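You operate a simulated robot arm through the tools that you are given. There is no shell and no other tool. Be economical: measure what you need, move in short steps, check, and stop when the job is done.

Carry out the task below with a simulated robot arm. There is one attempt and no reset: what you move stays moved.

## Task
Fill the dotted mug with cold water to about its line and stand it back.
Fine: turn the tap off after. Set down upright: dotted mug.

The check looks at the end state, three seconds after you hand in, the way a careful person would. Anything else that was tipped, shoved, dropped, spilled or broken makes it a failure.

## Robot
A 6-joint arm with a two-finger parallel gripper, fixed in place. Base frame: the origin is at the foot of the arm, x ahead of it, y to its left, z up. Readings come in mm, rad, newtons and seconds.
With the tool pointing down near the work surface it reaches from about 260 to 680 mm from the base axis. Its first joint turns from -1.152 to 1.152 rad. Payload 2.9 kg.
The TCP is the grasp point between the finger pads, 30 mm short of the fingertips. In the tool frame z runs along the fingers and y along their closing line. The gripper opens to 110 mm. The fingers are 20 mm wide and 10 mm thick; the gripper's body (48 by 112 mm) begins 55 mm behind the TCP.
Orientation is told as [roll, pitch, yaw] about the base's x, y, z axes, in that order, counted from this pose: with the fingers straight down and closing along the base's y, the tool's x points along the base's -x, its y along +y and its z along -z.

## Interface
- The arm moves only by the tool step_arm. Its argument "steps" is a list of rows, each an object of numbers (a shift or turn left out is 0, a gripper value left out holds the last): "dx", "dy", "dz": the shift along the base's x, y, z in mm; "rx", "ry", "rz": the turn, a rotation vector about the base's x, y, z in rad; "jaw": the finger opening in mm, from 0 to 110. In form: [{"dx": .., "dy": .., "dz": .., "rx": .., "ry": .., "rz": .., "jaw": ..}, ...]. A call has 1 to 20 rows; each row shifts and turns the commanded pose from where the row before left it. Each row takes 0.2 s and may step no farther than 50 mm and 0.15 rad from the row before; otherwise, or with a gripper value out of range, the whole call is refused. Where a pose cannot be reached the arm comes as near as it can. A force on the tool above 40 N (or 10 N above the force at the start of the call, whichever is more), or a blocked arm, ends the call early, and 0.2 s more pass. Each finger travels about 108 mm/s and halts on what it meets, pressing with about 37 N; the grip force reading is that of the motor and also rises with nothing between the fingers. The clock runs only during rows and for 0.2 s after the last one: add rows that do not move to give the fingers time. It gives the time, the measured TCP pose, the force on the tool (base axes), the opening and the grip force at its end, in the units of the frame above (readings bear some noise), with the torque about the TCP (base axes, N m) and any sound that the robot's microphone picked up, and new pictures: "pictures" is both (left out), scene, wrist or none.
- Cameras (640 x 400 px; columns grow to the right, rows downward): "scene" is fixed at [87.1, 438.9, 1377.6]; the picture's right is [-0.70, -0.72, 0.00], its down [-0.43, 0.41, -0.80] and it looks along [0.58, -0.56, -0.60] (base axes); focal length 366 px, centre (320, 200). "wrist" rides on the gripper at [72, 17, -103] in the tool frame; the picture's right is [-0.23, 0.97, 0.00], its down [-0.76, -0.18, -0.62] and it looks along [-0.61, -0.14, 0.78] (tool axes); focal length 222 px, centre (320, 200). There is no depth. A picture from a camera that has moved, and an enlarged one, comes with that camera's place and axes in the base frame and with its lens. The place of the scene camera against the robot may be out by one fixed shift of up to 12 mm in any direction.
- enlarge(camera, box): a new picture of the part [left, top, right, bottom] of that camera's present view, enlarged. It takes no simulated time.
- job_done(): hands the job in; it is judged then, once.

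Go step by step. Nothing tells you positions but the pictures and the camera data: compare them with the known pose of the tool, close in by small moves and look again before you grip or let go. The budget is 120 turns and 200 pictures, counting those below and the enlarged ones. Unless the task says otherwise, let go and move clear before handing in, and close with one line.

The tools are called after "Emit:" by a JSON object that holds its "name" and its "arguments". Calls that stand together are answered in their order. step_arm: Moves the arm, as the interface text tells. Its arguments: {"type":"object","properties":{"steps":{"type":"array","items":{"type":"object","properties":{"dx":{"type":"number"},"dy":{"type":"number"},"dz":{"type":"number"},"rx":{"type":"number"},"ry":{"type":"number"},"rz":{"type":"number"},"jaw":{"type":"number"}}}},"pictures":{"type":"string","enum":["both","scene","wrist","none"]}},"required":["steps"]} The other tools are called the same way: enlarge (camera, box) takes an enlarged picture of a part of a camera's view; job_done () hands the job in.

At the start:

```text
clock: 0.0
eef_pos: [391.8, 55.9, 1148.3]
tcp_rot: [-0.001, 0.001, 0.001]
wrist_force: [-0.1, -0.4, -1.4]
ft_torque: [0.0, -0.01, 0.0]
gripper_width: 110.2
finger_force: 0.1
```

scene: 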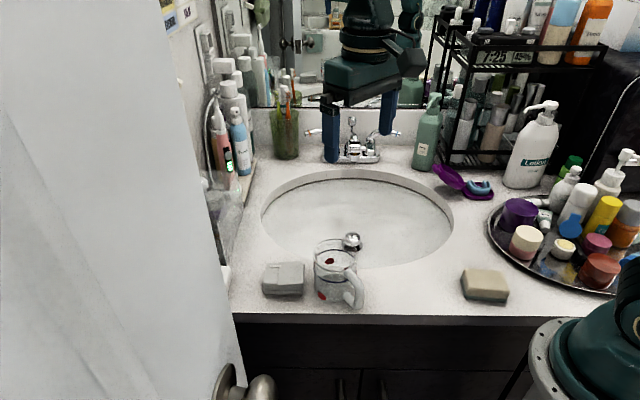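
wrist: 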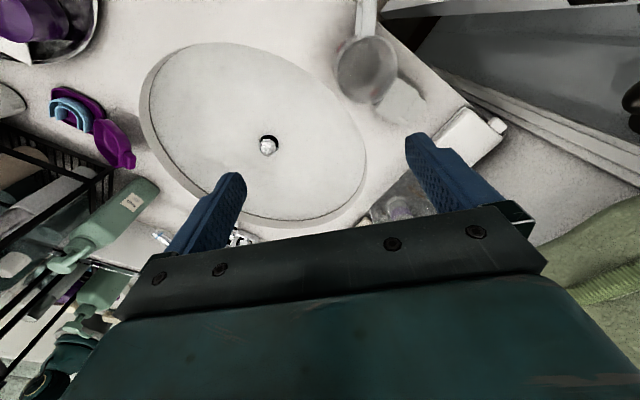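

I see a basin with a two-handle tap and a clear mug with red dots near the front edge of the counter. I'll enlarge both before moving.

Emit:
{"name": "enlarge", "arguments": {"camera": "scene", "box": [250, 220, 410, 320]}}

Emit:
{"name": "enlarge", "arguments": {"camera": "scene", "box": [280, 100, 440, 200]}}

Emit:
{"name": "enlarge", "arguments": {"camera": "wrist", "box": [300, 0, 460, 100]}}

```text
4.00 times, centred on (330, 270) of scene
camera zoom: at [87.1, 438.9, 1377.6], right [-0.7, -0.72, 0.0], down [-0.43, 0.41, -0.8], along [0.58, -0.56, -0.6], focal length 1465 px, centre (280, -80)
```

zoom: 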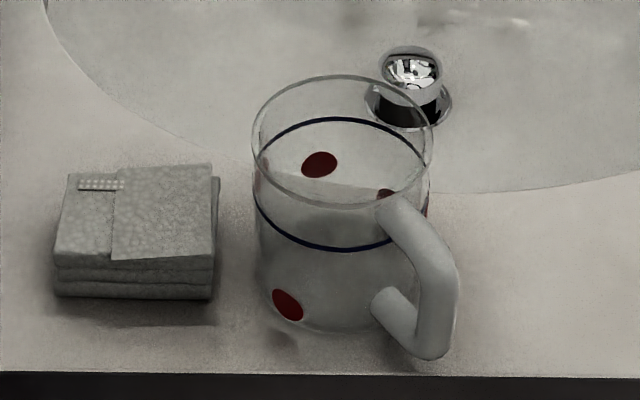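

```text
4.00 times, centred on (360, 150) of scene
camera zoom: at [87.1, 438.9, 1377.6], right [-0.7, -0.72, 0.0], down [-0.43, 0.41, -0.8], along [0.58, -0.56, -0.6], focal length 1465 px, centre (160, 400)
```

zoom: 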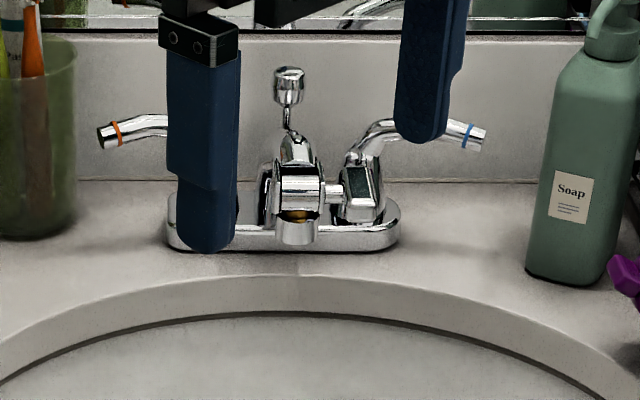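

```text
4.00 times, centred on (380, 50) of wrist
camera zoom: at [317.6, 74.4, 1251.1], right [0.23, 0.97, 0.0], down [0.76, -0.18, 0.62], along [0.61, -0.14, -0.78], focal length 888 px, centre (80, 800)
```

zoom: 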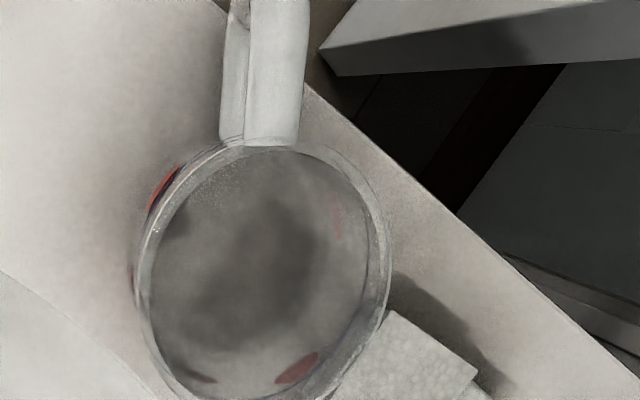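

The counter is turned about 45° to the base axes and the mug handle points toward the robot. I'll move the wrist camera to see the tap better and triangulate.

Emit:
{"name": "step_arm", "arguments": {"steps": [{"dx": 20, "dy": -40}, {"dx": 20, "dy": -40}, {"dx": 18, "dy": -36}, {}], "pictures": "both"}}

```text
clock: 1.0
eef_pos: [447.5, -60.2, 1146.6]
tcp_rot: [0.0, 0.0, 0.0]
wrist_force: [0.3, 0.3, -0.1]
ft_torque: [0.01, 0.01, 0.0]
gripper_width: 109.9
finger_force: 0.1
camera wrist: at [374.9, -41.6, 1250.1], right [0.23, 0.97, 0.0], down [0.76, -0.18, 0.62], along [0.61, -0.14, -0.78], focal length 222 px, centre (320, 200)
```

scene: 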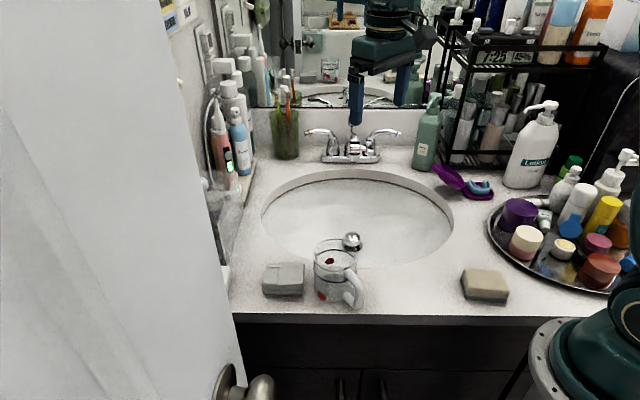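
wrist: 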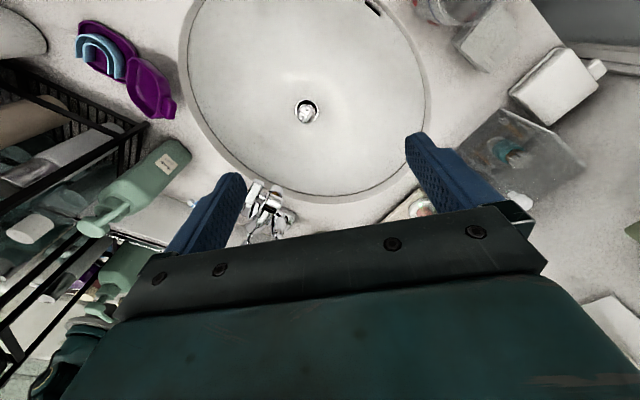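

The drain comes out near (524,-105,733). Next I need a clear view of the tap.

Emit:
{"name": "step_arm", "arguments": {"steps": [{"dx": 25, "dy": -30}, {"dx": 25, "dy": -30}, {"dx": 20, "dy": -30}, {}], "pictures": "wrist"}}

Emit:
{"name": "enlarge", "arguments": {"camera": "wrist", "box": [220, 80, 420, 205]}}

Emit:
{"name": "enlarge", "arguments": {"camera": "scene", "box": [280, 100, 440, 200]}}

```text
clock: 2.0
eef_pos: [516.3, -150.2, 1147.3]
tcp_rot: [0.0, 0.001, 0.001]
wrist_force: [0.1, 0.0, -0.1]
ft_torque: [0.02, 0.0, 0.0]
gripper_width: 109.9
finger_force: 0.1
camera wrist: at [443.3, -132.4, 1250.3], right [0.23, 0.97, 0.0], down [0.76, -0.18, 0.62], along [0.61, -0.14, -0.78], focal length 222 px, centre (320, 200)
```

wrist: 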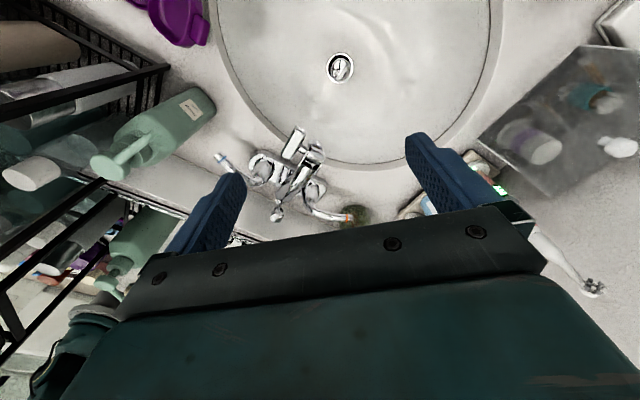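

```text
3.20 times, centred on (320, 142) of wrist
camera zoom: at [443.3, -132.4, 1250.3], right [0.23, 0.97, 0.0], down [0.76, -0.18, 0.62], along [0.61, -0.14, -0.78], focal length 711 px, centre (320, 384)
```

zoom: 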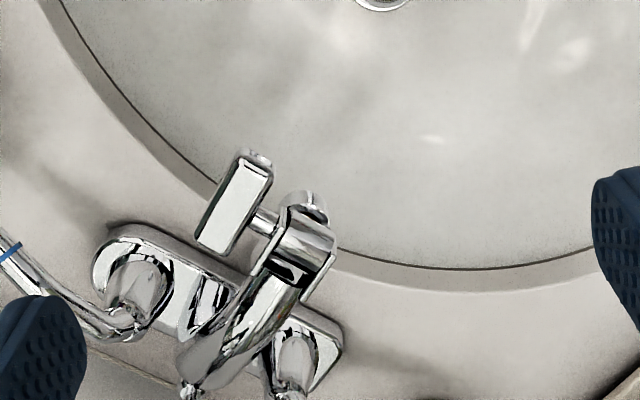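

```text
4.00 times, centred on (360, 150) of scene
camera zoom: at [87.1, 438.9, 1377.6], right [-0.7, -0.72, 0.0], down [-0.43, 0.41, -0.8], along [0.58, -0.56, -0.6], focal length 1465 px, centre (160, 400)
```

zoom: 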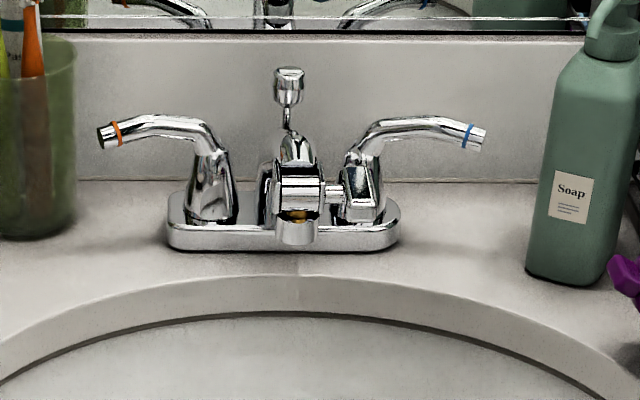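

The outlet is near (588,-175) with its lower lip at z≈922. The counter is at about z 850, and the cold lever's blue ring is near (564,-305,957). Next I'll measure the mug up close.

Emit:
{"name": "step_arm", "arguments": {"steps": [{"dx": -31, "dy": 38}, {"dx": -31, "dy": 38}, {"dx": -31, "dy": 38}, {"dx": -31, "dy": 38}, {"dx": -31, "dy": 38}, {"dx": -31, "dy": 38}, {"dy": 22}, {}], "pictures": "wrist"}}

Emit:
{"name": "enlarge", "arguments": {"camera": "wrist", "box": [260, 40, 420, 140]}}

```text
clock: 3.8
eef_pos: [331.6, 101.7, 1148.5]
tcp_rot: [0.001, -0.002, 0.001]
wrist_force: [1.2, 0.2, 0.1]
ft_torque: [-0.01, 0.01, -0.02]
gripper_width: 109.9
finger_force: 0.0
camera wrist: at [257.6, 119.3, 1251.8], right [0.23, 0.97, 0.0], down [0.76, -0.18, 0.62], along [0.61, -0.14, -0.78], focal length 222 px, centre (320, 200)
```

wrist: 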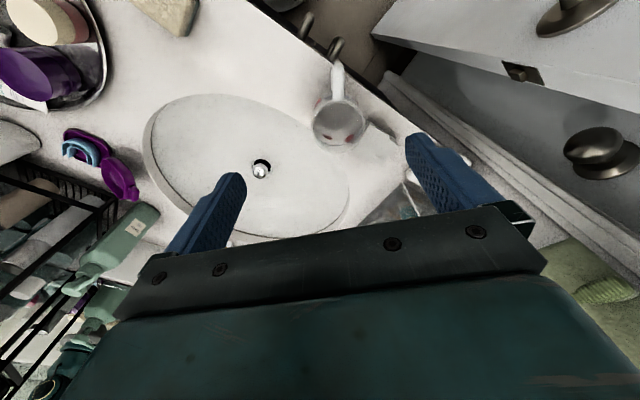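

```text
4.00 times, centred on (340, 90) of wrist
camera zoom: at [257.6, 119.3, 1251.8], right [0.23, 0.97, 0.0], down [0.76, -0.18, 0.62], along [0.61, -0.14, -0.78], focal length 888 px, centre (240, 640)
```

zoom: 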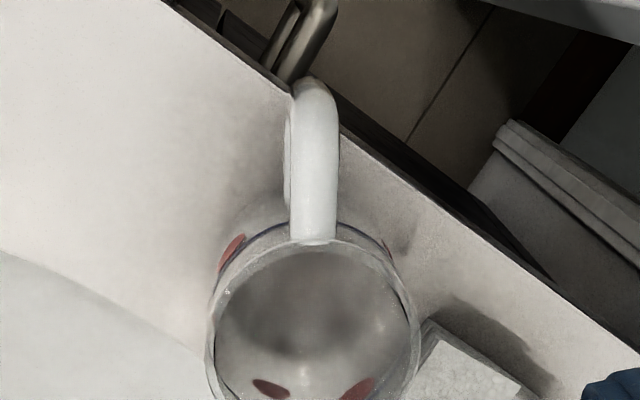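

The mug is about 80 mm wide with its rim at (376,120,930), and it is about 85 mm tall. I'll open the tap first, so I'm moving above the cold lever, turned 45° so the jaws straddle it.

Emit:
{"name": "step_arm", "arguments": {"steps": [{"dx": 24.5, "dy": -40, "rz": 0.0785}, {"dx": 24.5, "dy": -40, "rz": 0.0785}, {"dx": 24.5, "dy": -40, "rz": 0.0785}, {"dx": 24.5, "dy": -40, "rz": 0.0785}, {"dx": 24.5, "dy": -40, "rz": 0.0785}, {"dx": 24.5, "dy": -40, "rz": 0.0785}, {"dx": 24.5, "dy": -40, "rz": 0.0785}, {"dx": 24.5, "dy": -40, "rz": 0.0785}, {"dx": 24.5, "dy": -40, "rz": 0.0785}, {"dx": 24.5, "dy": -40, "rz": 0.0785}, {}, {}], "pictures": "both"}}

Emit:
{"name": "enlarge", "arguments": {"camera": "scene", "box": [320, 60, 480, 160]}}

Emit:
{"name": "enlarge", "arguments": {"camera": "wrist", "box": [160, 60, 480, 260]}}

```text
clock: 6.4
eef_pos: [569.2, -249.7, 1138.0]
tcp_rot: [0.0, 0.0, 0.785]
wrist_force: [-0.5, -0.5, 0.0]
ft_torque: [-0.03, 0.03, -0.01]
gripper_width: 109.9
finger_force: 0.1
out of reach, approached as far as the arm can: row 10
camera wrist: at [505.4, -288.7, 1241.5], right [-0.53, 0.85, 0.0], down [0.66, 0.41, 0.62], along [0.53, 0.33, -0.78], focal length 222 px, centre (320, 200)
```

scene: 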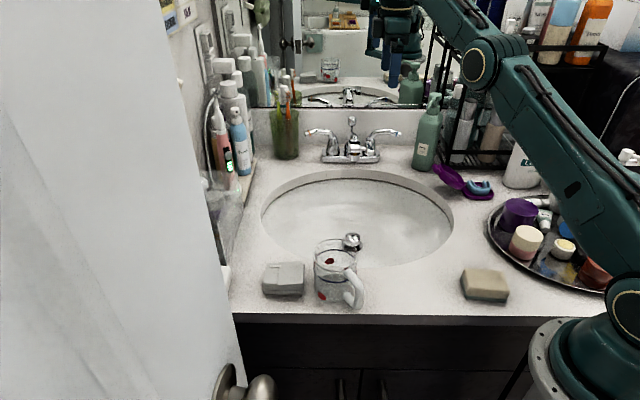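
wrist: 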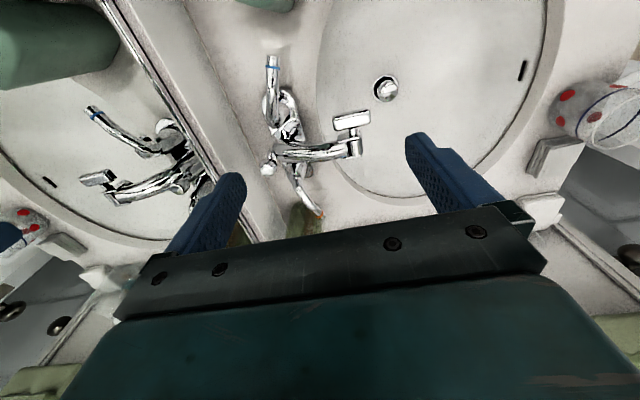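

```text
4.00 times, centred on (400, 110) of scene
camera zoom: at [87.1, 438.9, 1377.6], right [-0.7, -0.72, 0.0], down [-0.43, 0.41, -0.8], along [0.58, -0.56, -0.6], focal length 1465 px, centre (0, 560)
```

zoom: 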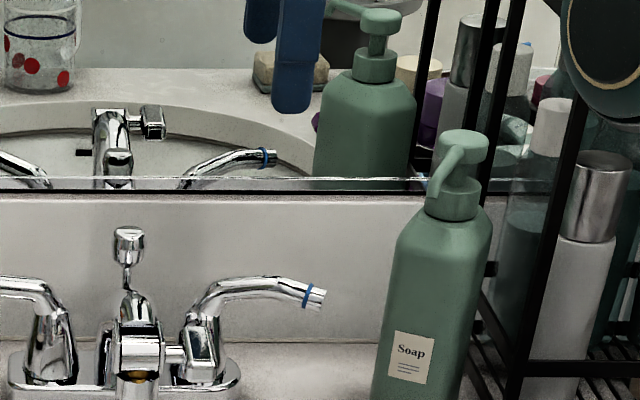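

```text
2.00 times, centred on (320, 160) of wrist
camera zoom: at [505.4, -288.7, 1241.5], right [-0.53, 0.85, 0.0], down [0.66, 0.41, 0.62], along [0.53, 0.33, -0.78], focal length 444 px, centre (320, 280)
```

zoom: 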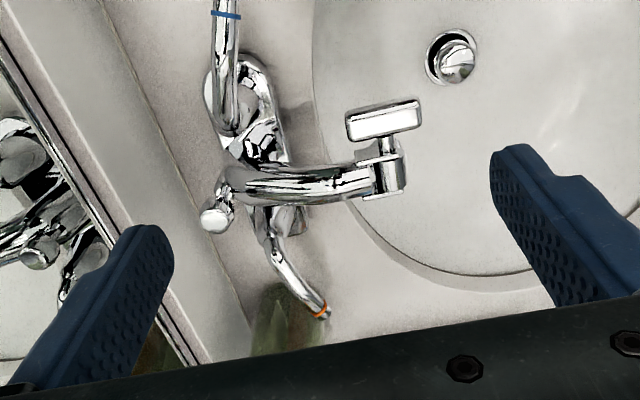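

The refined blue ring position is (569,-313,944) with the hub near (628,-287). I'll drop down, since the arm reaches further lower, and check the pose.

Emit:
{"name": "step_arm", "arguments": {"steps": [{"dz": -40, "jaw": 80}, {"dz": -40}, {}], "pictures": "none"}}

```text
clock: 7.2
eef_pos: [569.6, -250.4, 1058.1]
tcp_rot: [0.001, 0.0, 0.785]
wrist_force: [-0.9, 0.3, 0.0]
ft_torque: [0.03, 0.02, 0.01]
gripper_width: 79.9
finger_force: 0.0
```

Emit:
{"name": "step_arm", "arguments": {"steps": [{"dx": 3, "dy": -20}, {"dx": 3, "dy": -20}, {"dx": 2, "dy": -18}, {}], "pictures": "wrist"}}

Emit:
{"name": "enlarge", "arguments": {"camera": "scene", "box": [320, 60, 480, 160]}}

```text
clock: 8.2
eef_pos: [574.5, -307.5, 1057.6]
tcp_rot: [-0.001, 0.001, 0.785]
wrist_force: [-0.6, -0.3, 0.5]
ft_torque: [-0.02, 0.01, 0.01]
gripper_width: 80.0
finger_force: 0.1
out of reach, approached as far as the arm can: row 3
camera wrist: at [510.3, -345.7, 1161.7], right [-0.53, 0.85, 0.0], down [0.66, 0.41, 0.62], along [0.53, 0.33, -0.78], focal length 222 px, centre (320, 200)
```

wrist: 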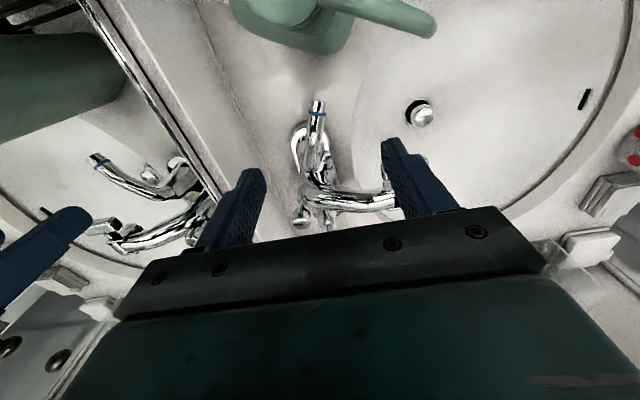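

```text
4.00 times, centred on (400, 110) of scene
camera zoom: at [87.1, 438.9, 1377.6], right [-0.7, -0.72, 0.0], down [-0.43, 0.41, -0.8], along [0.58, -0.56, -0.6], focal length 1465 px, centre (0, 560)
```

zoom: 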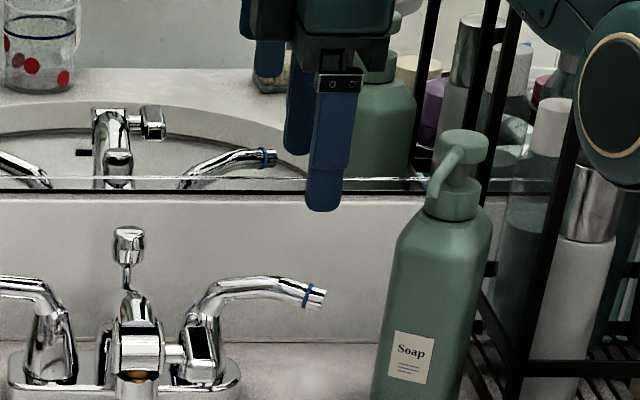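

The wrist camera sits over the soap pump, so this yaw is unsafe for going lower. I'll back off, turn the tool to yaw -45° so the camera is on the user side, close the jaws and tilt the fingertips toward the wall.

Emit:
{"name": "step_arm", "arguments": {"steps": [{"dx": -20, "dy": 15, "dz": 15}, {"dx": -20, "dy": 15, "dz": 15, "jaw": 0}, {"rz": -0.1428}, {"rz": -0.1428}, {"rz": -0.1428}, {"rz": -0.1428}, {"rz": -0.1428}, {"rz": -0.1428}, {"rz": -0.1428}, {"rz": -0.1428}, {"rz": -0.1428}, {"rz": -0.1428}, {"rz": -0.1428}, {"rx": -0.103, "ry": -0.103}, {"rx": -0.103, "ry": -0.103}, {"rx": -0.103, "ry": -0.103}, {}], "pictures": "both"}}

```text
clock: 11.8
eef_pos: [534.4, -277.0, 1088.1]
tcp_rot: [-0.002, -0.44, -0.787]
wrist_force: [-0.2, 0.1, -0.6]
ft_torque: [0.02, 0.03, -0.01]
gripper_width: 0.0
finger_force: 36.9
camera wrist: at [467.0, -186.1, 1151.1], right [0.83, 0.54, 0.1], down [0.17, -0.43, 0.89], along [0.52, -0.72, -0.45], focal length 222 px, centre (320, 200)
```

scene: 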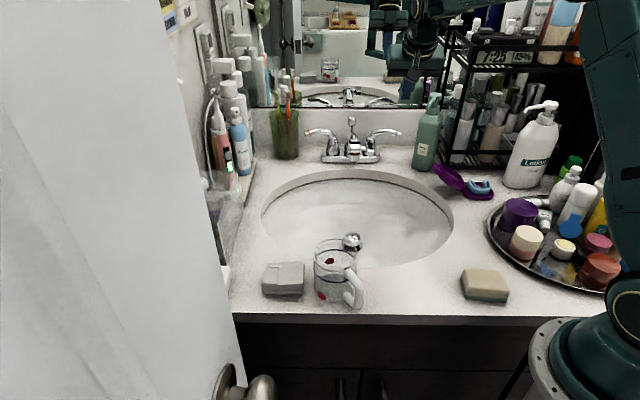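
wrist: 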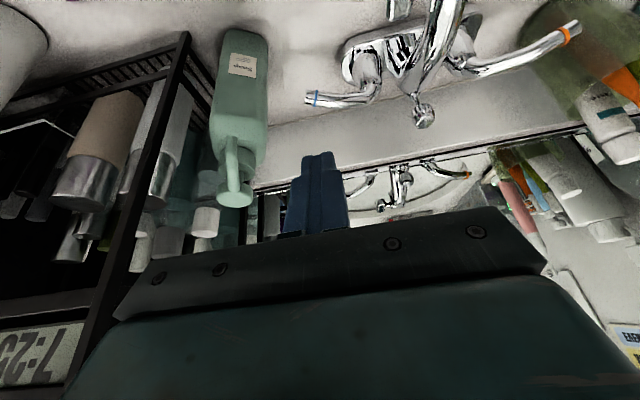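

This view confirms the ring at about (567,-315,944). I'll move out behind the lever while still high, then descend.

Emit:
{"name": "step_arm", "arguments": {"steps": [{"dx": 25, "dy": -12, "dz": -10}, {"dx": 25, "dy": -15, "dz": -20}, {"dx": 20, "dy": -13, "dz": -25}, {}], "pictures": "both"}}

Emit:
{"name": "enlarge", "arguments": {"camera": "scene", "box": [320, 60, 480, 160]}}

Emit:
{"name": "enlarge", "arguments": {"camera": "wrist", "box": [200, 40, 440, 190]}}

```text
clock: 12.8
eef_pos: [603.4, -317.4, 1035.7]
tcp_rot: [-0.002, -0.437, -0.785]
wrist_force: [0.1, 0.2, -0.1]
ft_torque: [-0.01, 0.0, 0.01]
gripper_width: 0.0
finger_force: 37.2
camera wrist: at [537.0, -227.0, 1097.6], right [0.83, 0.54, 0.1], down [0.18, -0.43, 0.89], along [0.52, -0.72, -0.45], focal length 222 px, centre (320, 200)
```

scene: 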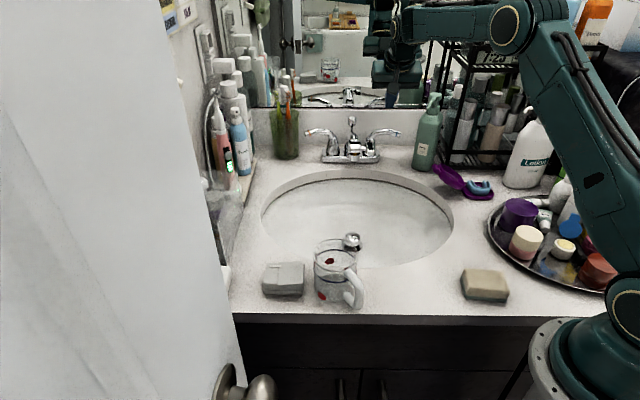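
wrist: 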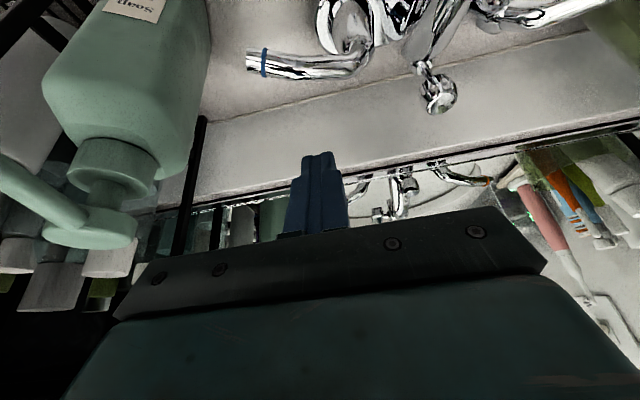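

```text
4.00 times, centred on (400, 110) of scene
camera zoom: at [87.1, 438.9, 1377.6], right [-0.7, -0.72, 0.0], down [-0.43, 0.41, -0.8], along [0.58, -0.56, -0.6], focal length 1465 px, centre (0, 560)
```

zoom: 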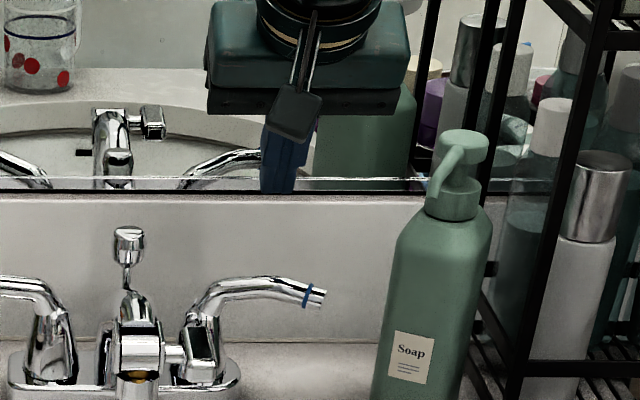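

```text
2.67 times, centred on (320, 115) of wrist
camera zoom: at [537.0, -227.0, 1097.6], right [0.83, 0.54, 0.1], down [0.18, -0.43, 0.89], along [0.52, -0.72, -0.45], focal length 592 px, centre (320, 427)
```

zoom: 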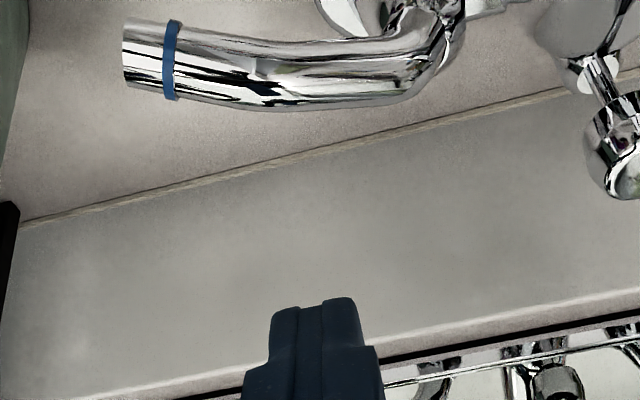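

Clearances are slim, so I'll shift 8 mm in x and descend partway to check.

Emit:
{"name": "step_arm", "arguments": {"steps": [{"dx": 9, "dy": 0, "dz": -10}, {"dz": -20}, {"dz": -12}, {}], "pictures": "wrist"}}

Emit:
{"name": "enlarge", "arguments": {"camera": "scene", "box": [320, 60, 480, 160]}}

Emit:
{"name": "enlarge", "arguments": {"camera": "wrist", "box": [200, 40, 440, 190]}}

```text
clock: 13.8
eef_pos: [613.1, -316.2, 992.5]
tcp_rot: [0.0, -0.437, -0.788]
wrist_force: [0.3, 0.2, 0.5]
ft_torque: [-0.04, -0.01, 0.05]
gripper_width: 0.0
finger_force: 36.9
camera wrist: at [546.2, -225.9, 1054.1], right [0.83, 0.54, 0.1], down [0.18, -0.43, 0.89], along [0.52, -0.72, -0.45], focal length 222 px, centre (320, 200)
```

wrist: 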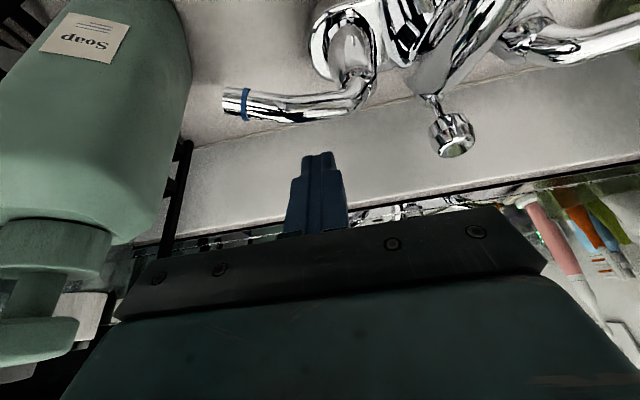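

```text
4.00 times, centred on (400, 110) of scene
camera zoom: at [87.1, 438.9, 1377.6], right [-0.7, -0.72, 0.0], down [-0.43, 0.41, -0.8], along [0.58, -0.56, -0.6], focal length 1465 px, centre (0, 560)
```

zoom: 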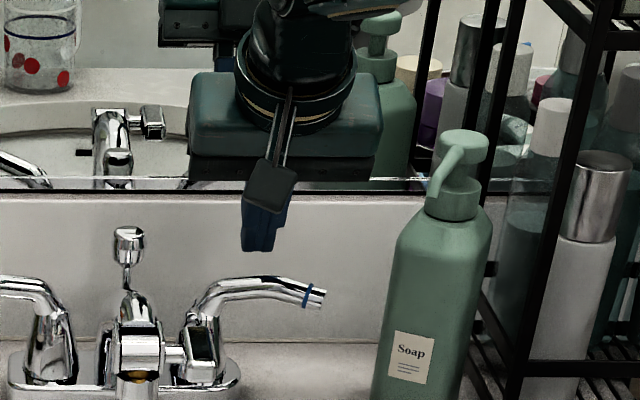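

```text
2.67 times, centred on (320, 115) of wrist
camera zoom: at [546.2, -225.9, 1054.1], right [0.83, 0.54, 0.1], down [0.18, -0.43, 0.89], along [0.52, -0.72, -0.45], focal length 592 px, centre (320, 427)
```

zoom: 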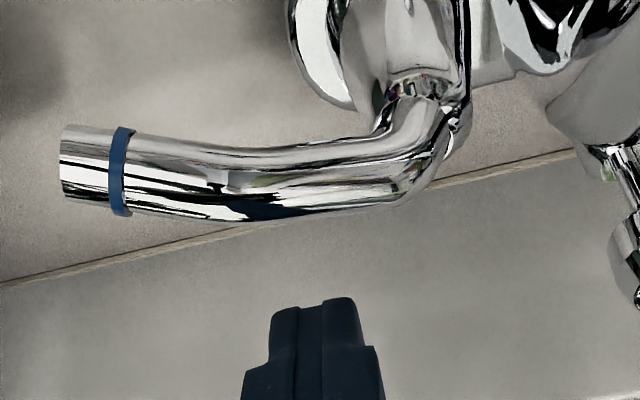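

The finger is laterally clear and should pass about 6 mm behind the lever. I'll lower to contact height with a small shift back.

Emit:
{"name": "step_arm", "arguments": {"steps": [{"dx": -2, "dy": -6}, {"dz": -10}, {"dz": -10}, {"dz": -10}, {}], "pictures": "wrist"}}

Emit:
{"name": "enlarge", "arguments": {"camera": "scene", "box": [320, 60, 480, 160]}}

Emit:
{"name": "enlarge", "arguments": {"camera": "wrist", "box": [200, 40, 440, 190]}}

```text
clock: 15.0
eef_pos: [610.7, -323.1, 962.3]
tcp_rot: [0.001, -0.435, -0.784]
wrist_force: [-0.6, 0.6, 0.6]
ft_torque: [0.02, 0.01, 0.04]
gripper_width: 0.0
finger_force: 36.9
camera wrist: at [543.9, -233.1, 1024.6], right [0.83, 0.54, 0.1], down [0.18, -0.43, 0.89], along [0.52, -0.72, -0.45], focal length 222 px, centre (320, 200)
```

wrist: 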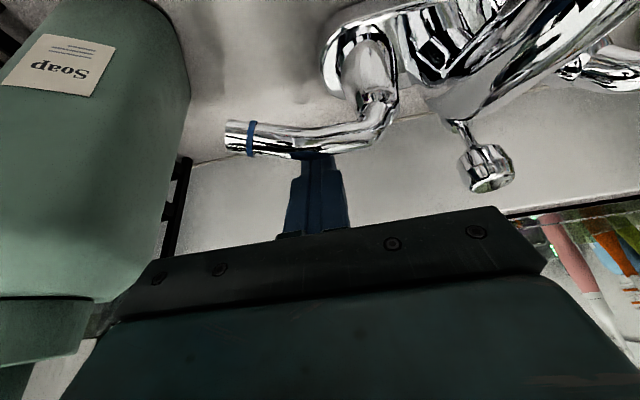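

```text
4.00 times, centred on (400, 110) of scene
camera zoom: at [87.1, 438.9, 1377.6], right [-0.7, -0.72, 0.0], down [-0.43, 0.41, -0.8], along [0.58, -0.56, -0.6], focal length 1465 px, centre (0, 560)
```

zoom: 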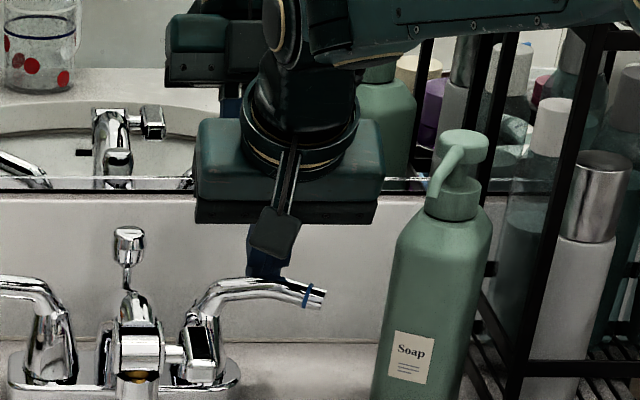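

```text
2.67 times, centred on (320, 115) of wrist
camera zoom: at [543.9, -233.1, 1024.6], right [0.83, 0.54, 0.1], down [0.18, -0.43, 0.89], along [0.52, -0.72, -0.45], focal length 592 px, centre (320, 427)
```

zoom: 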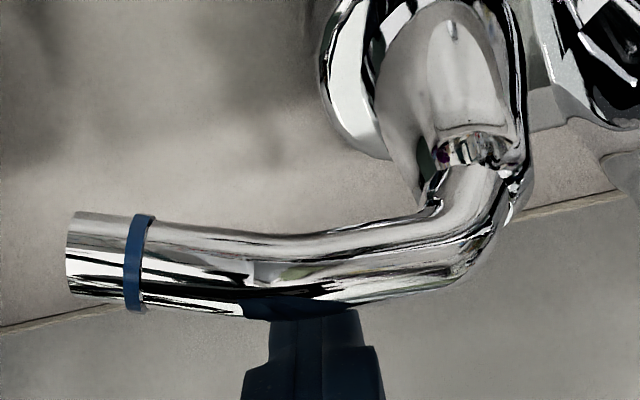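

The fingertip is behind the lever. I'll pull toward the user in small steps and watch for water.

Emit:
{"name": "step_arm", "arguments": {"steps": [{"dz": -3}, {"dx": -4, "dy": 4}, {"dx": -4, "dy": 4}, {"dx": -4, "dy": 4}, {"dx": -4, "dy": 4}], "pictures": "wrist"}}

Emit:
{"name": "enlarge", "arguments": {"camera": "scene", "box": [280, 100, 440, 200]}}

```text
clock: 16.2
eef_pos: [593.7, -306.6, 957.8]
tcp_rot: [0.0, -0.435, -0.785]
wrist_force: [0.6, -2.7, 3.9]
ft_torque: [0.05, 0.01, -0.04]
gripper_width: 0.0
finger_force: 36.5
camera wrist: at [527.6, -216.5, 1020.8], right [0.83, 0.54, 0.1], down [0.18, -0.43, 0.89], along [0.52, -0.72, -0.45], focal length 222 px, centre (320, 200)
```

wrist: 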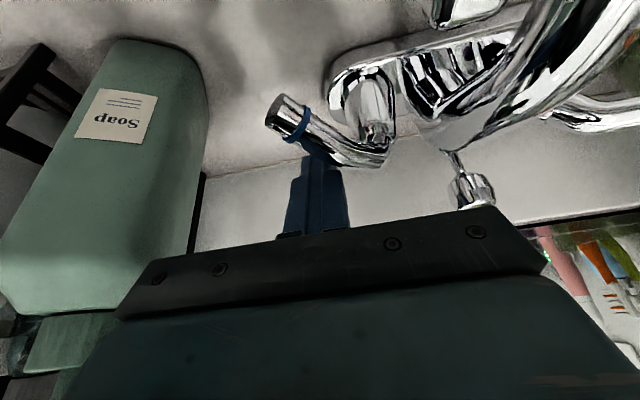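

```text
4.00 times, centred on (360, 150) of scene
camera zoom: at [87.1, 438.9, 1377.6], right [-0.7, -0.72, 0.0], down [-0.43, 0.41, -0.8], along [0.58, -0.56, -0.6], focal length 1465 px, centre (160, 400)
```

zoom: 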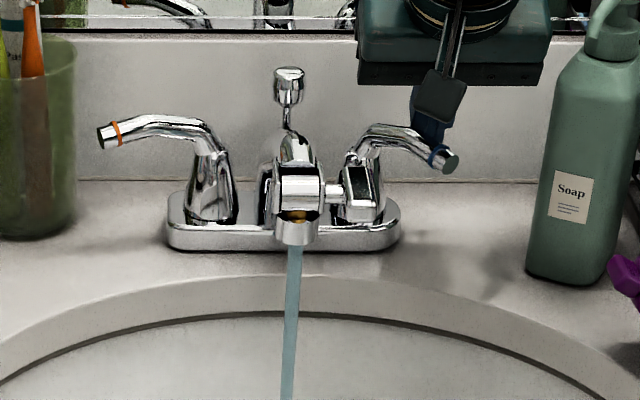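

Cold water is running. I'll back the finger off the lever, lift clear and look at the stream.

Emit:
{"name": "step_arm", "arguments": {"steps": [{"dx": 4, "dy": -4}, {"dx": 1, "dy": -1, "dz": 20}, {"dz": 40}, {"dz": 45}, {"dx": -30, "dy": 25, "dz": 20}], "pictures": "both"}}

Emit:
{"name": "enlarge", "arguments": {"camera": "scene", "box": [260, 130, 460, 255]}}

```text
clock: 17.4
eef_pos: [570.2, -288.0, 1083.8]
tcp_rot: [-0.001, -0.437, -0.784]
wrist_force: [-0.9, 0.6, 1.3]
ft_torque: [-0.01, -0.01, 0.02]
gripper_width: 0.0
finger_force: 36.6
camera wrist: at [503.7, -197.1, 1146.1], right [0.83, 0.54, 0.1], down [0.18, -0.43, 0.89], along [0.52, -0.72, -0.45], focal length 222 px, centre (320, 200)
```

scene: 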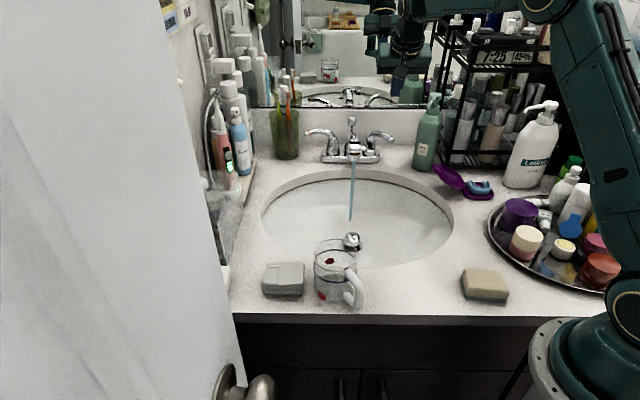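
wrist: 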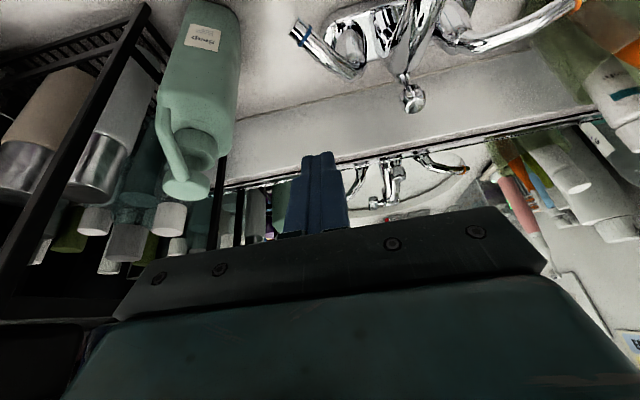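

```text
3.20 times, centred on (360, 192) of scene
camera zoom: at [87.2, 438.9, 1377.6], right [-0.7, -0.72, 0.0], down [-0.43, 0.41, -0.8], along [0.58, -0.56, -0.6], focal length 1172 px, centre (192, 224)
```

zoom: 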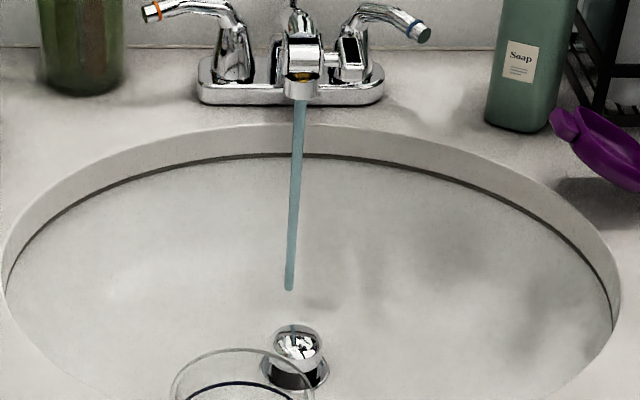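

The stream falls straight at about (588,-172). Now I'll fetch the mug, swinging over with the jaws opening and then tilting the tool to about 55°.

Emit:
{"name": "step_arm", "arguments": {"steps": [{"dx": -20, "dy": 40, "dz": 5}, {"dx": -20, "dy": 40, "rz": 0.0715, "jaw": 110}, {"dx": -20, "dy": 40, "rz": 0.0715}, {"dx": -20, "dy": 40, "rz": 0.0715}, {"dx": -20, "dy": 40, "rz": 0.0715}, {"dx": -20, "dy": 40, "rz": 0.0715}, {"dx": -20, "dy": 40, "rz": 0.0715}, {"dx": -20, "dy": 40, "rz": 0.0715}, {"dx": -20, "dy": 40, "rz": 0.0715}, {"dx": -20, "dy": 40, "rx": -0.0279, "ry": -0.1278}, {"rx": -0.0279, "ry": -0.1278}, {"rx": -0.0279, "ry": -0.1278}, {"rx": -0.0279, "ry": -0.1278}, {}], "pictures": "both"}}

```text
clock: 20.4
eef_pos: [371.0, 113.1, 1089.3]
tcp_rot: [-0.003, -0.961, -0.211]
wrist_force: [0.5, 0.2, -0.6]
ft_torque: [0.03, 0.04, -0.03]
gripper_width: 110.2
finger_force: 0.1
camera wrist: at [249.0, 157.5, 1087.7], right [0.33, 0.92, 0.18], down [-0.11, -0.16, 0.98], along [0.94, -0.35, 0.05], focal length 222 px, centre (320, 200)
```

scene: 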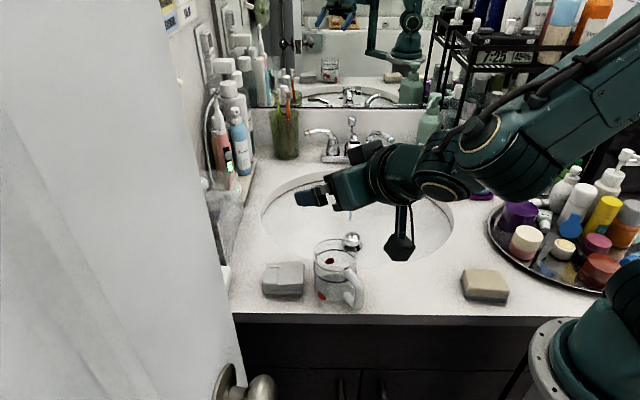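
wrist: 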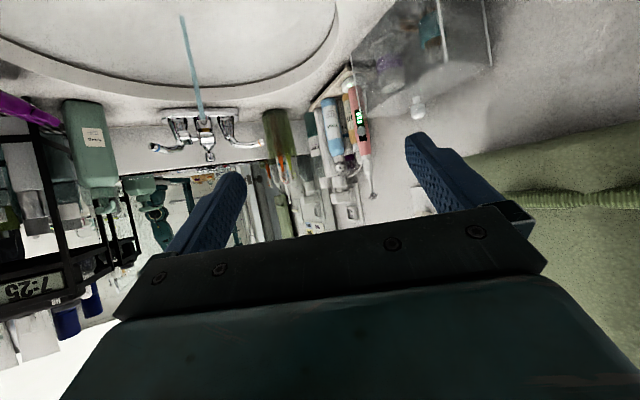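

The wrist camera can't see the mug at this tilt, so I'll untilt a little to get an oblique close view and refine the rim height.

Emit:
{"name": "step_arm", "arguments": {"steps": [{"dx": -10, "dz": -10, "rx": 0.0279, "ry": 0.1278}, {"dx": -10, "dz": -10, "rx": 0.0279, "ry": 0.1278}, {"dx": -10, "dz": -10, "rx": 0.0279, "ry": 0.1278}, {"rx": 0.0279, "ry": 0.1278}, {}], "pictures": "wrist"}}

Emit:
{"name": "enlarge", "arguments": {"camera": "wrist", "box": [200, 0, 440, 150]}}

Emit:
{"name": "enlarge", "arguments": {"camera": "scene", "box": [250, 220, 410, 320]}}

```text
clock: 21.6
eef_pos: [341.0, 113.9, 1059.6]
tcp_rot: [0.0, -0.434, -0.211]
wrist_force: [0.4, -0.7, 0.6]
ft_torque: [0.04, 0.0, 0.03]
gripper_width: 109.8
finger_force: 0.1
camera wrist: at [235.7, 154.1, 1121.7], right [0.41, 0.91, 0.1], down [0.38, -0.26, 0.89], along [0.83, -0.32, -0.45], focal length 222 px, centre (320, 200)
```

wrist: 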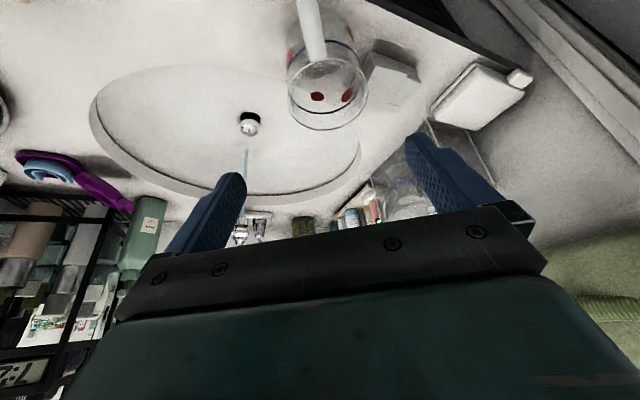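

```text
2.67 times, centred on (320, 75) of wrist
camera zoom: at [235.7, 154.1, 1121.7], right [0.41, 0.91, 0.1], down [0.38, -0.26, 0.89], along [0.83, -0.32, -0.45], focal length 592 px, centre (320, 533)
```

zoom: 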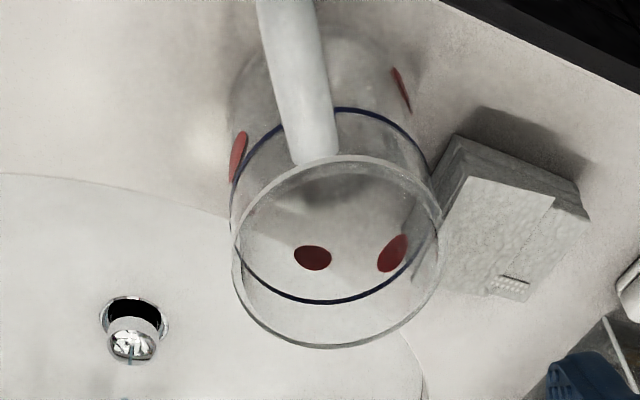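

```text
4.00 times, centred on (330, 270) of scene
camera zoom: at [87.1, 438.9, 1377.6], right [-0.7, -0.72, 0.0], down [-0.43, 0.41, -0.8], along [0.58, -0.56, -0.6], focal length 1465 px, centre (280, -80)
```

zoom: 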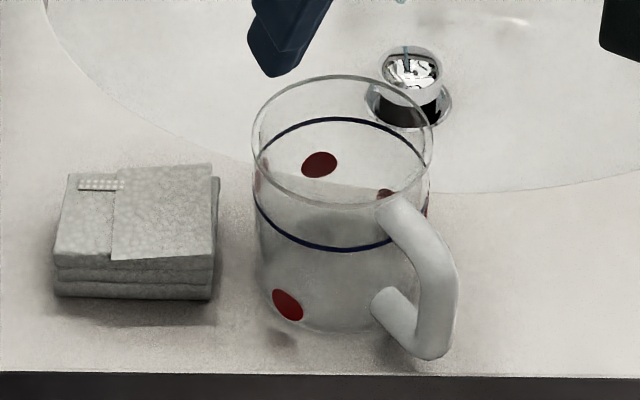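

Combining the views puts the mug's rim centre at about (369,119,950), with about a 73 mm diameter. I'll re-tilt and come down over it.

Emit:
{"name": "step_arm", "arguments": {"steps": [{"dx": 4, "dy": 2, "rx": -0.0279, "ry": -0.1278}, {"dx": 4, "dy": 2, "rx": -0.0279, "ry": -0.1278}, {"dx": 4, "dy": 2, "rx": -0.0279, "ry": -0.1278}, {"dx": 4, "dy": 1.7, "rx": -0.0279, "ry": -0.1278}, {"dz": -30}, {"dz": -20}, {}], "pictures": "scene"}}

Emit:
{"name": "enlarge", "arguments": {"camera": "scene", "box": [240, 190, 440, 315]}}

```text
clock: 23.2
eef_pos: [355.2, 122.1, 1008.5]
tcp_rot: [-0.004, -0.961, -0.21]
wrist_force: [0.2, 0.2, 0.2]
ft_torque: [0.01, -0.01, 0.0]
gripper_width: 110.1
finger_force: 0.1
```

scene: 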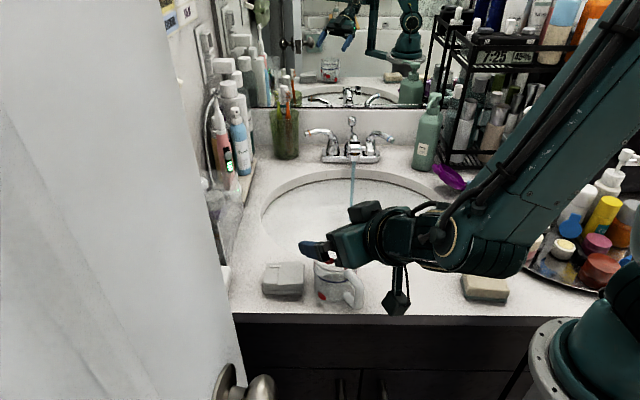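

```text
3.20 times, centred on (340, 252) of scene
camera zoom: at [87.1, 438.9, 1377.6], right [-0.7, -0.72, 0.0], down [-0.43, 0.41, -0.8], along [0.58, -0.56, -0.6], focal length 1172 px, centre (256, 32)
```

zoom: 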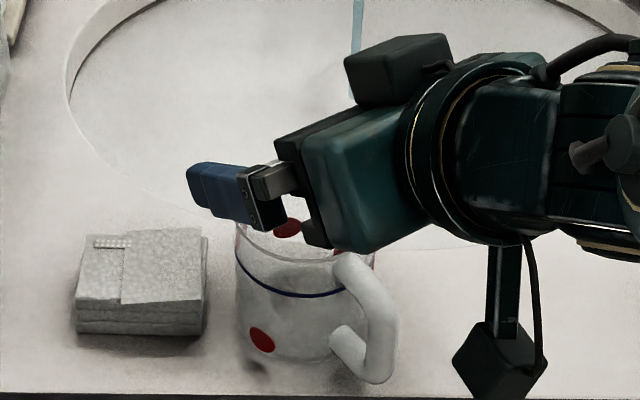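

Alignment looks plausible, with the handle between the fingers. Descending further.

Emit:
{"name": "step_arm", "arguments": {"steps": [{"dx": 2, "dz": -15}, {"dz": -15}, {"dz": -15}, {"dz": -10}, {}], "pictures": "both"}}

Emit:
{"name": "enlarge", "arguments": {"camera": "scene", "box": [260, 210, 420, 310]}}

```text
clock: 24.4
eef_pos: [364.6, 126.6, 954.4]
tcp_rot: [-0.002, -0.96, -0.212]
wrist_force: [-0.4, 0.2, 1.1]
ft_torque: [0.02, -0.03, 0.0]
gripper_width: 110.1
finger_force: 0.1
out of reach, approached as far as the arm can: row 1, 3
camera wrist: at [243.0, 170.5, 953.7], right [0.33, 0.92, 0.19], down [-0.11, -0.16, 0.98], along [0.94, -0.35, 0.05], focal length 222 px, centre (320, 200)
```

scene: 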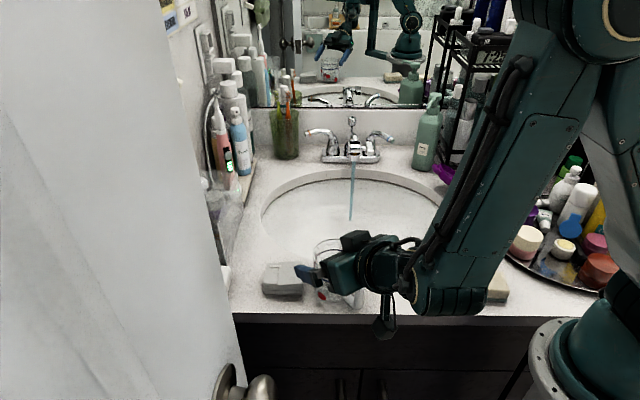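
wrist: 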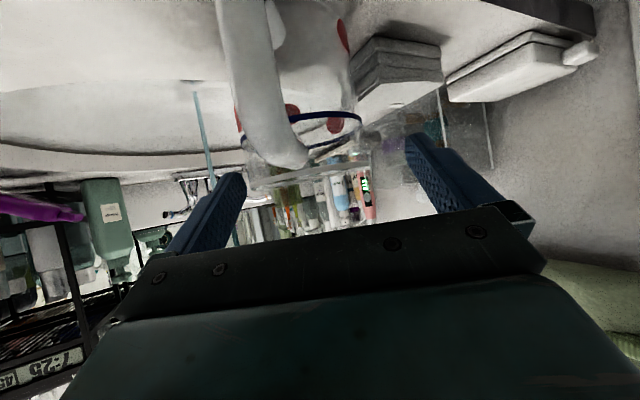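

```text
4.00 times, centred on (340, 260) of scene
camera zoom: at [87.1, 438.9, 1377.6], right [-0.7, -0.72, 0.0], down [-0.43, 0.41, -0.8], along [0.58, -0.56, -0.6], focal length 1465 px, centre (240, -40)
```

zoom: 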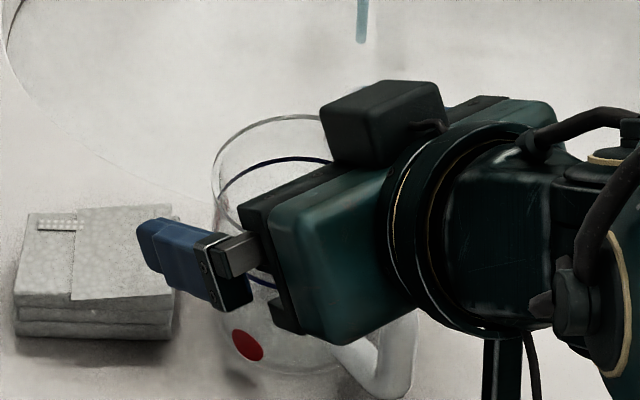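

The arm is near its inner reach limit at this tilt and drifted a few mm. I'll ease the tilt to 45° and recentre on the mug.

Emit:
{"name": "step_arm", "arguments": {"steps": [{"rx": 0.0187, "ry": 0.0855}, {"rx": 0.0187, "ry": 0.0855}, {"dx": -3, "dy": -6}, {}], "pictures": "both"}}

Emit:
{"name": "enlarge", "arguments": {"camera": "scene", "box": [260, 210, 420, 310]}}

```text
clock: 25.4
eef_pos: [361.3, 119.9, 954.6]
tcp_rot: [0.0, -0.784, -0.212]
wrist_force: [0.6, 0.1, -1.0]
ft_torque: [0.03, -0.01, 0.01]
gripper_width: 109.9
finger_force: 0.1
camera wrist: at [242.5, 163.3, 975.8], right [0.36, 0.92, 0.16], down [0.06, -0.19, 0.98], along [0.93, -0.35, -0.12], focal length 222 px, centre (320, 200)
```

scene: 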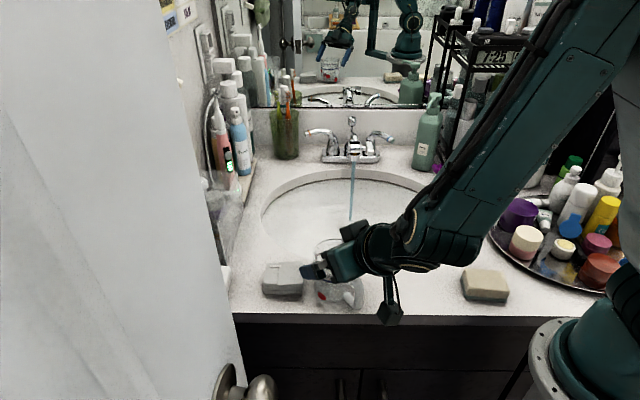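
wrist: 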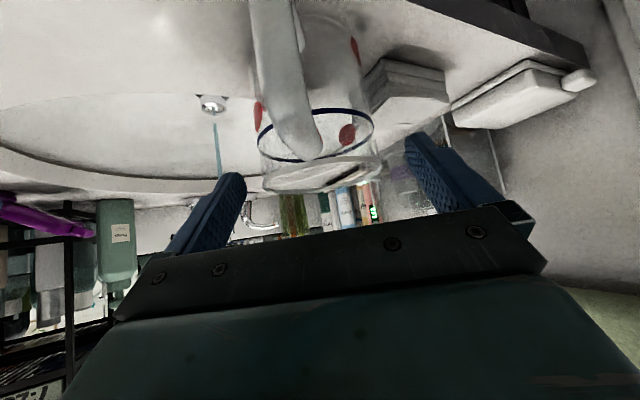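

```text
4.00 times, centred on (340, 260) of scene
camera zoom: at [87.1, 438.9, 1377.6], right [-0.7, -0.72, 0.0], down [-0.43, 0.41, -0.8], along [0.58, -0.56, -0.6], focal length 1465 px, centre (240, -40)
```

zoom: 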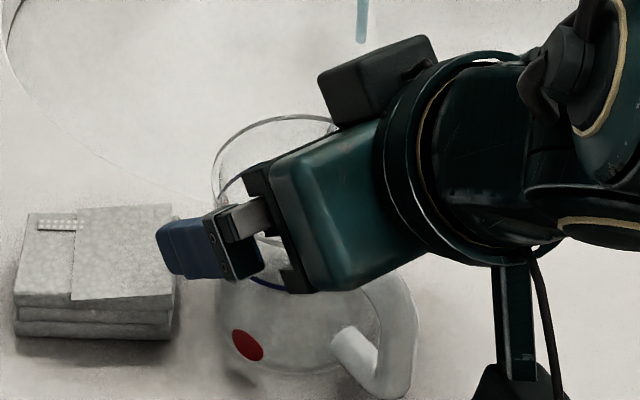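

The mug is centred between the fingers and the rim is confirmed near z 947. I'll go down 14 mm and close.

Emit:
{"name": "step_arm", "arguments": {"steps": [{"dx": -2, "dz": -7}, {"dz": -7}, {}, {"jaw": 80}, {"jaw": 70}, {"jaw": 60}, {}, {}], "pictures": "both"}}

Emit:
{"name": "enlarge", "arguments": {"camera": "scene", "box": [260, 210, 420, 310]}}

```text
clock: 27.2
eef_pos: [360.1, 120.1, 940.3]
tcp_rot: [-0.002, -0.785, -0.213]
wrist_force: [-0.6, 0.5, -0.4]
ft_torque: [-0.03, -0.04, 0.0]
gripper_width: 70.7
finger_force: 37.0
camera wrist: at [240.3, 163.9, 962.2], right [0.36, 0.92, 0.16], down [0.06, -0.19, 0.98], along [0.93, -0.35, -0.12], focal length 222 px, centre (320, 200)
```

scene: 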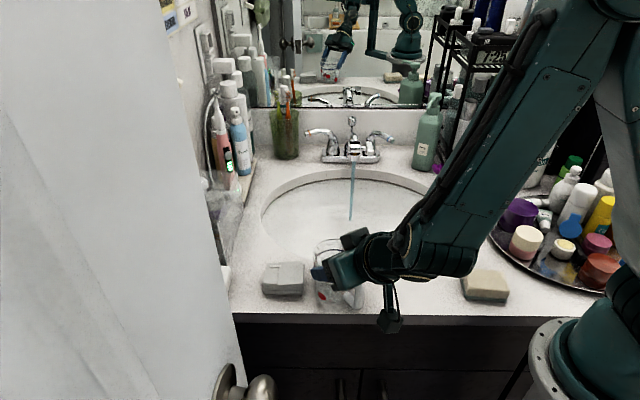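
wrist: 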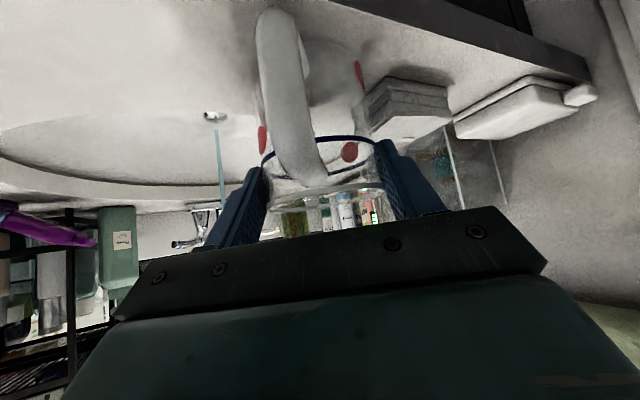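

```text
4.00 times, centred on (340, 260) of scene
camera zoom: at [87.1, 438.9, 1377.6], right [-0.7, -0.72, 0.0], down [-0.43, 0.41, -0.8], along [0.58, -0.56, -0.6], focal length 1465 px, centre (240, -40)
```

zoom: 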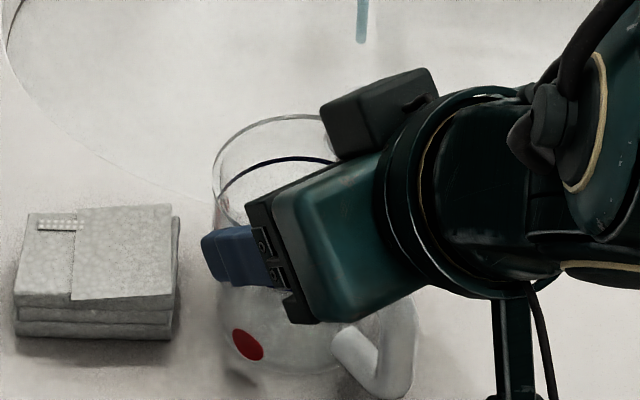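

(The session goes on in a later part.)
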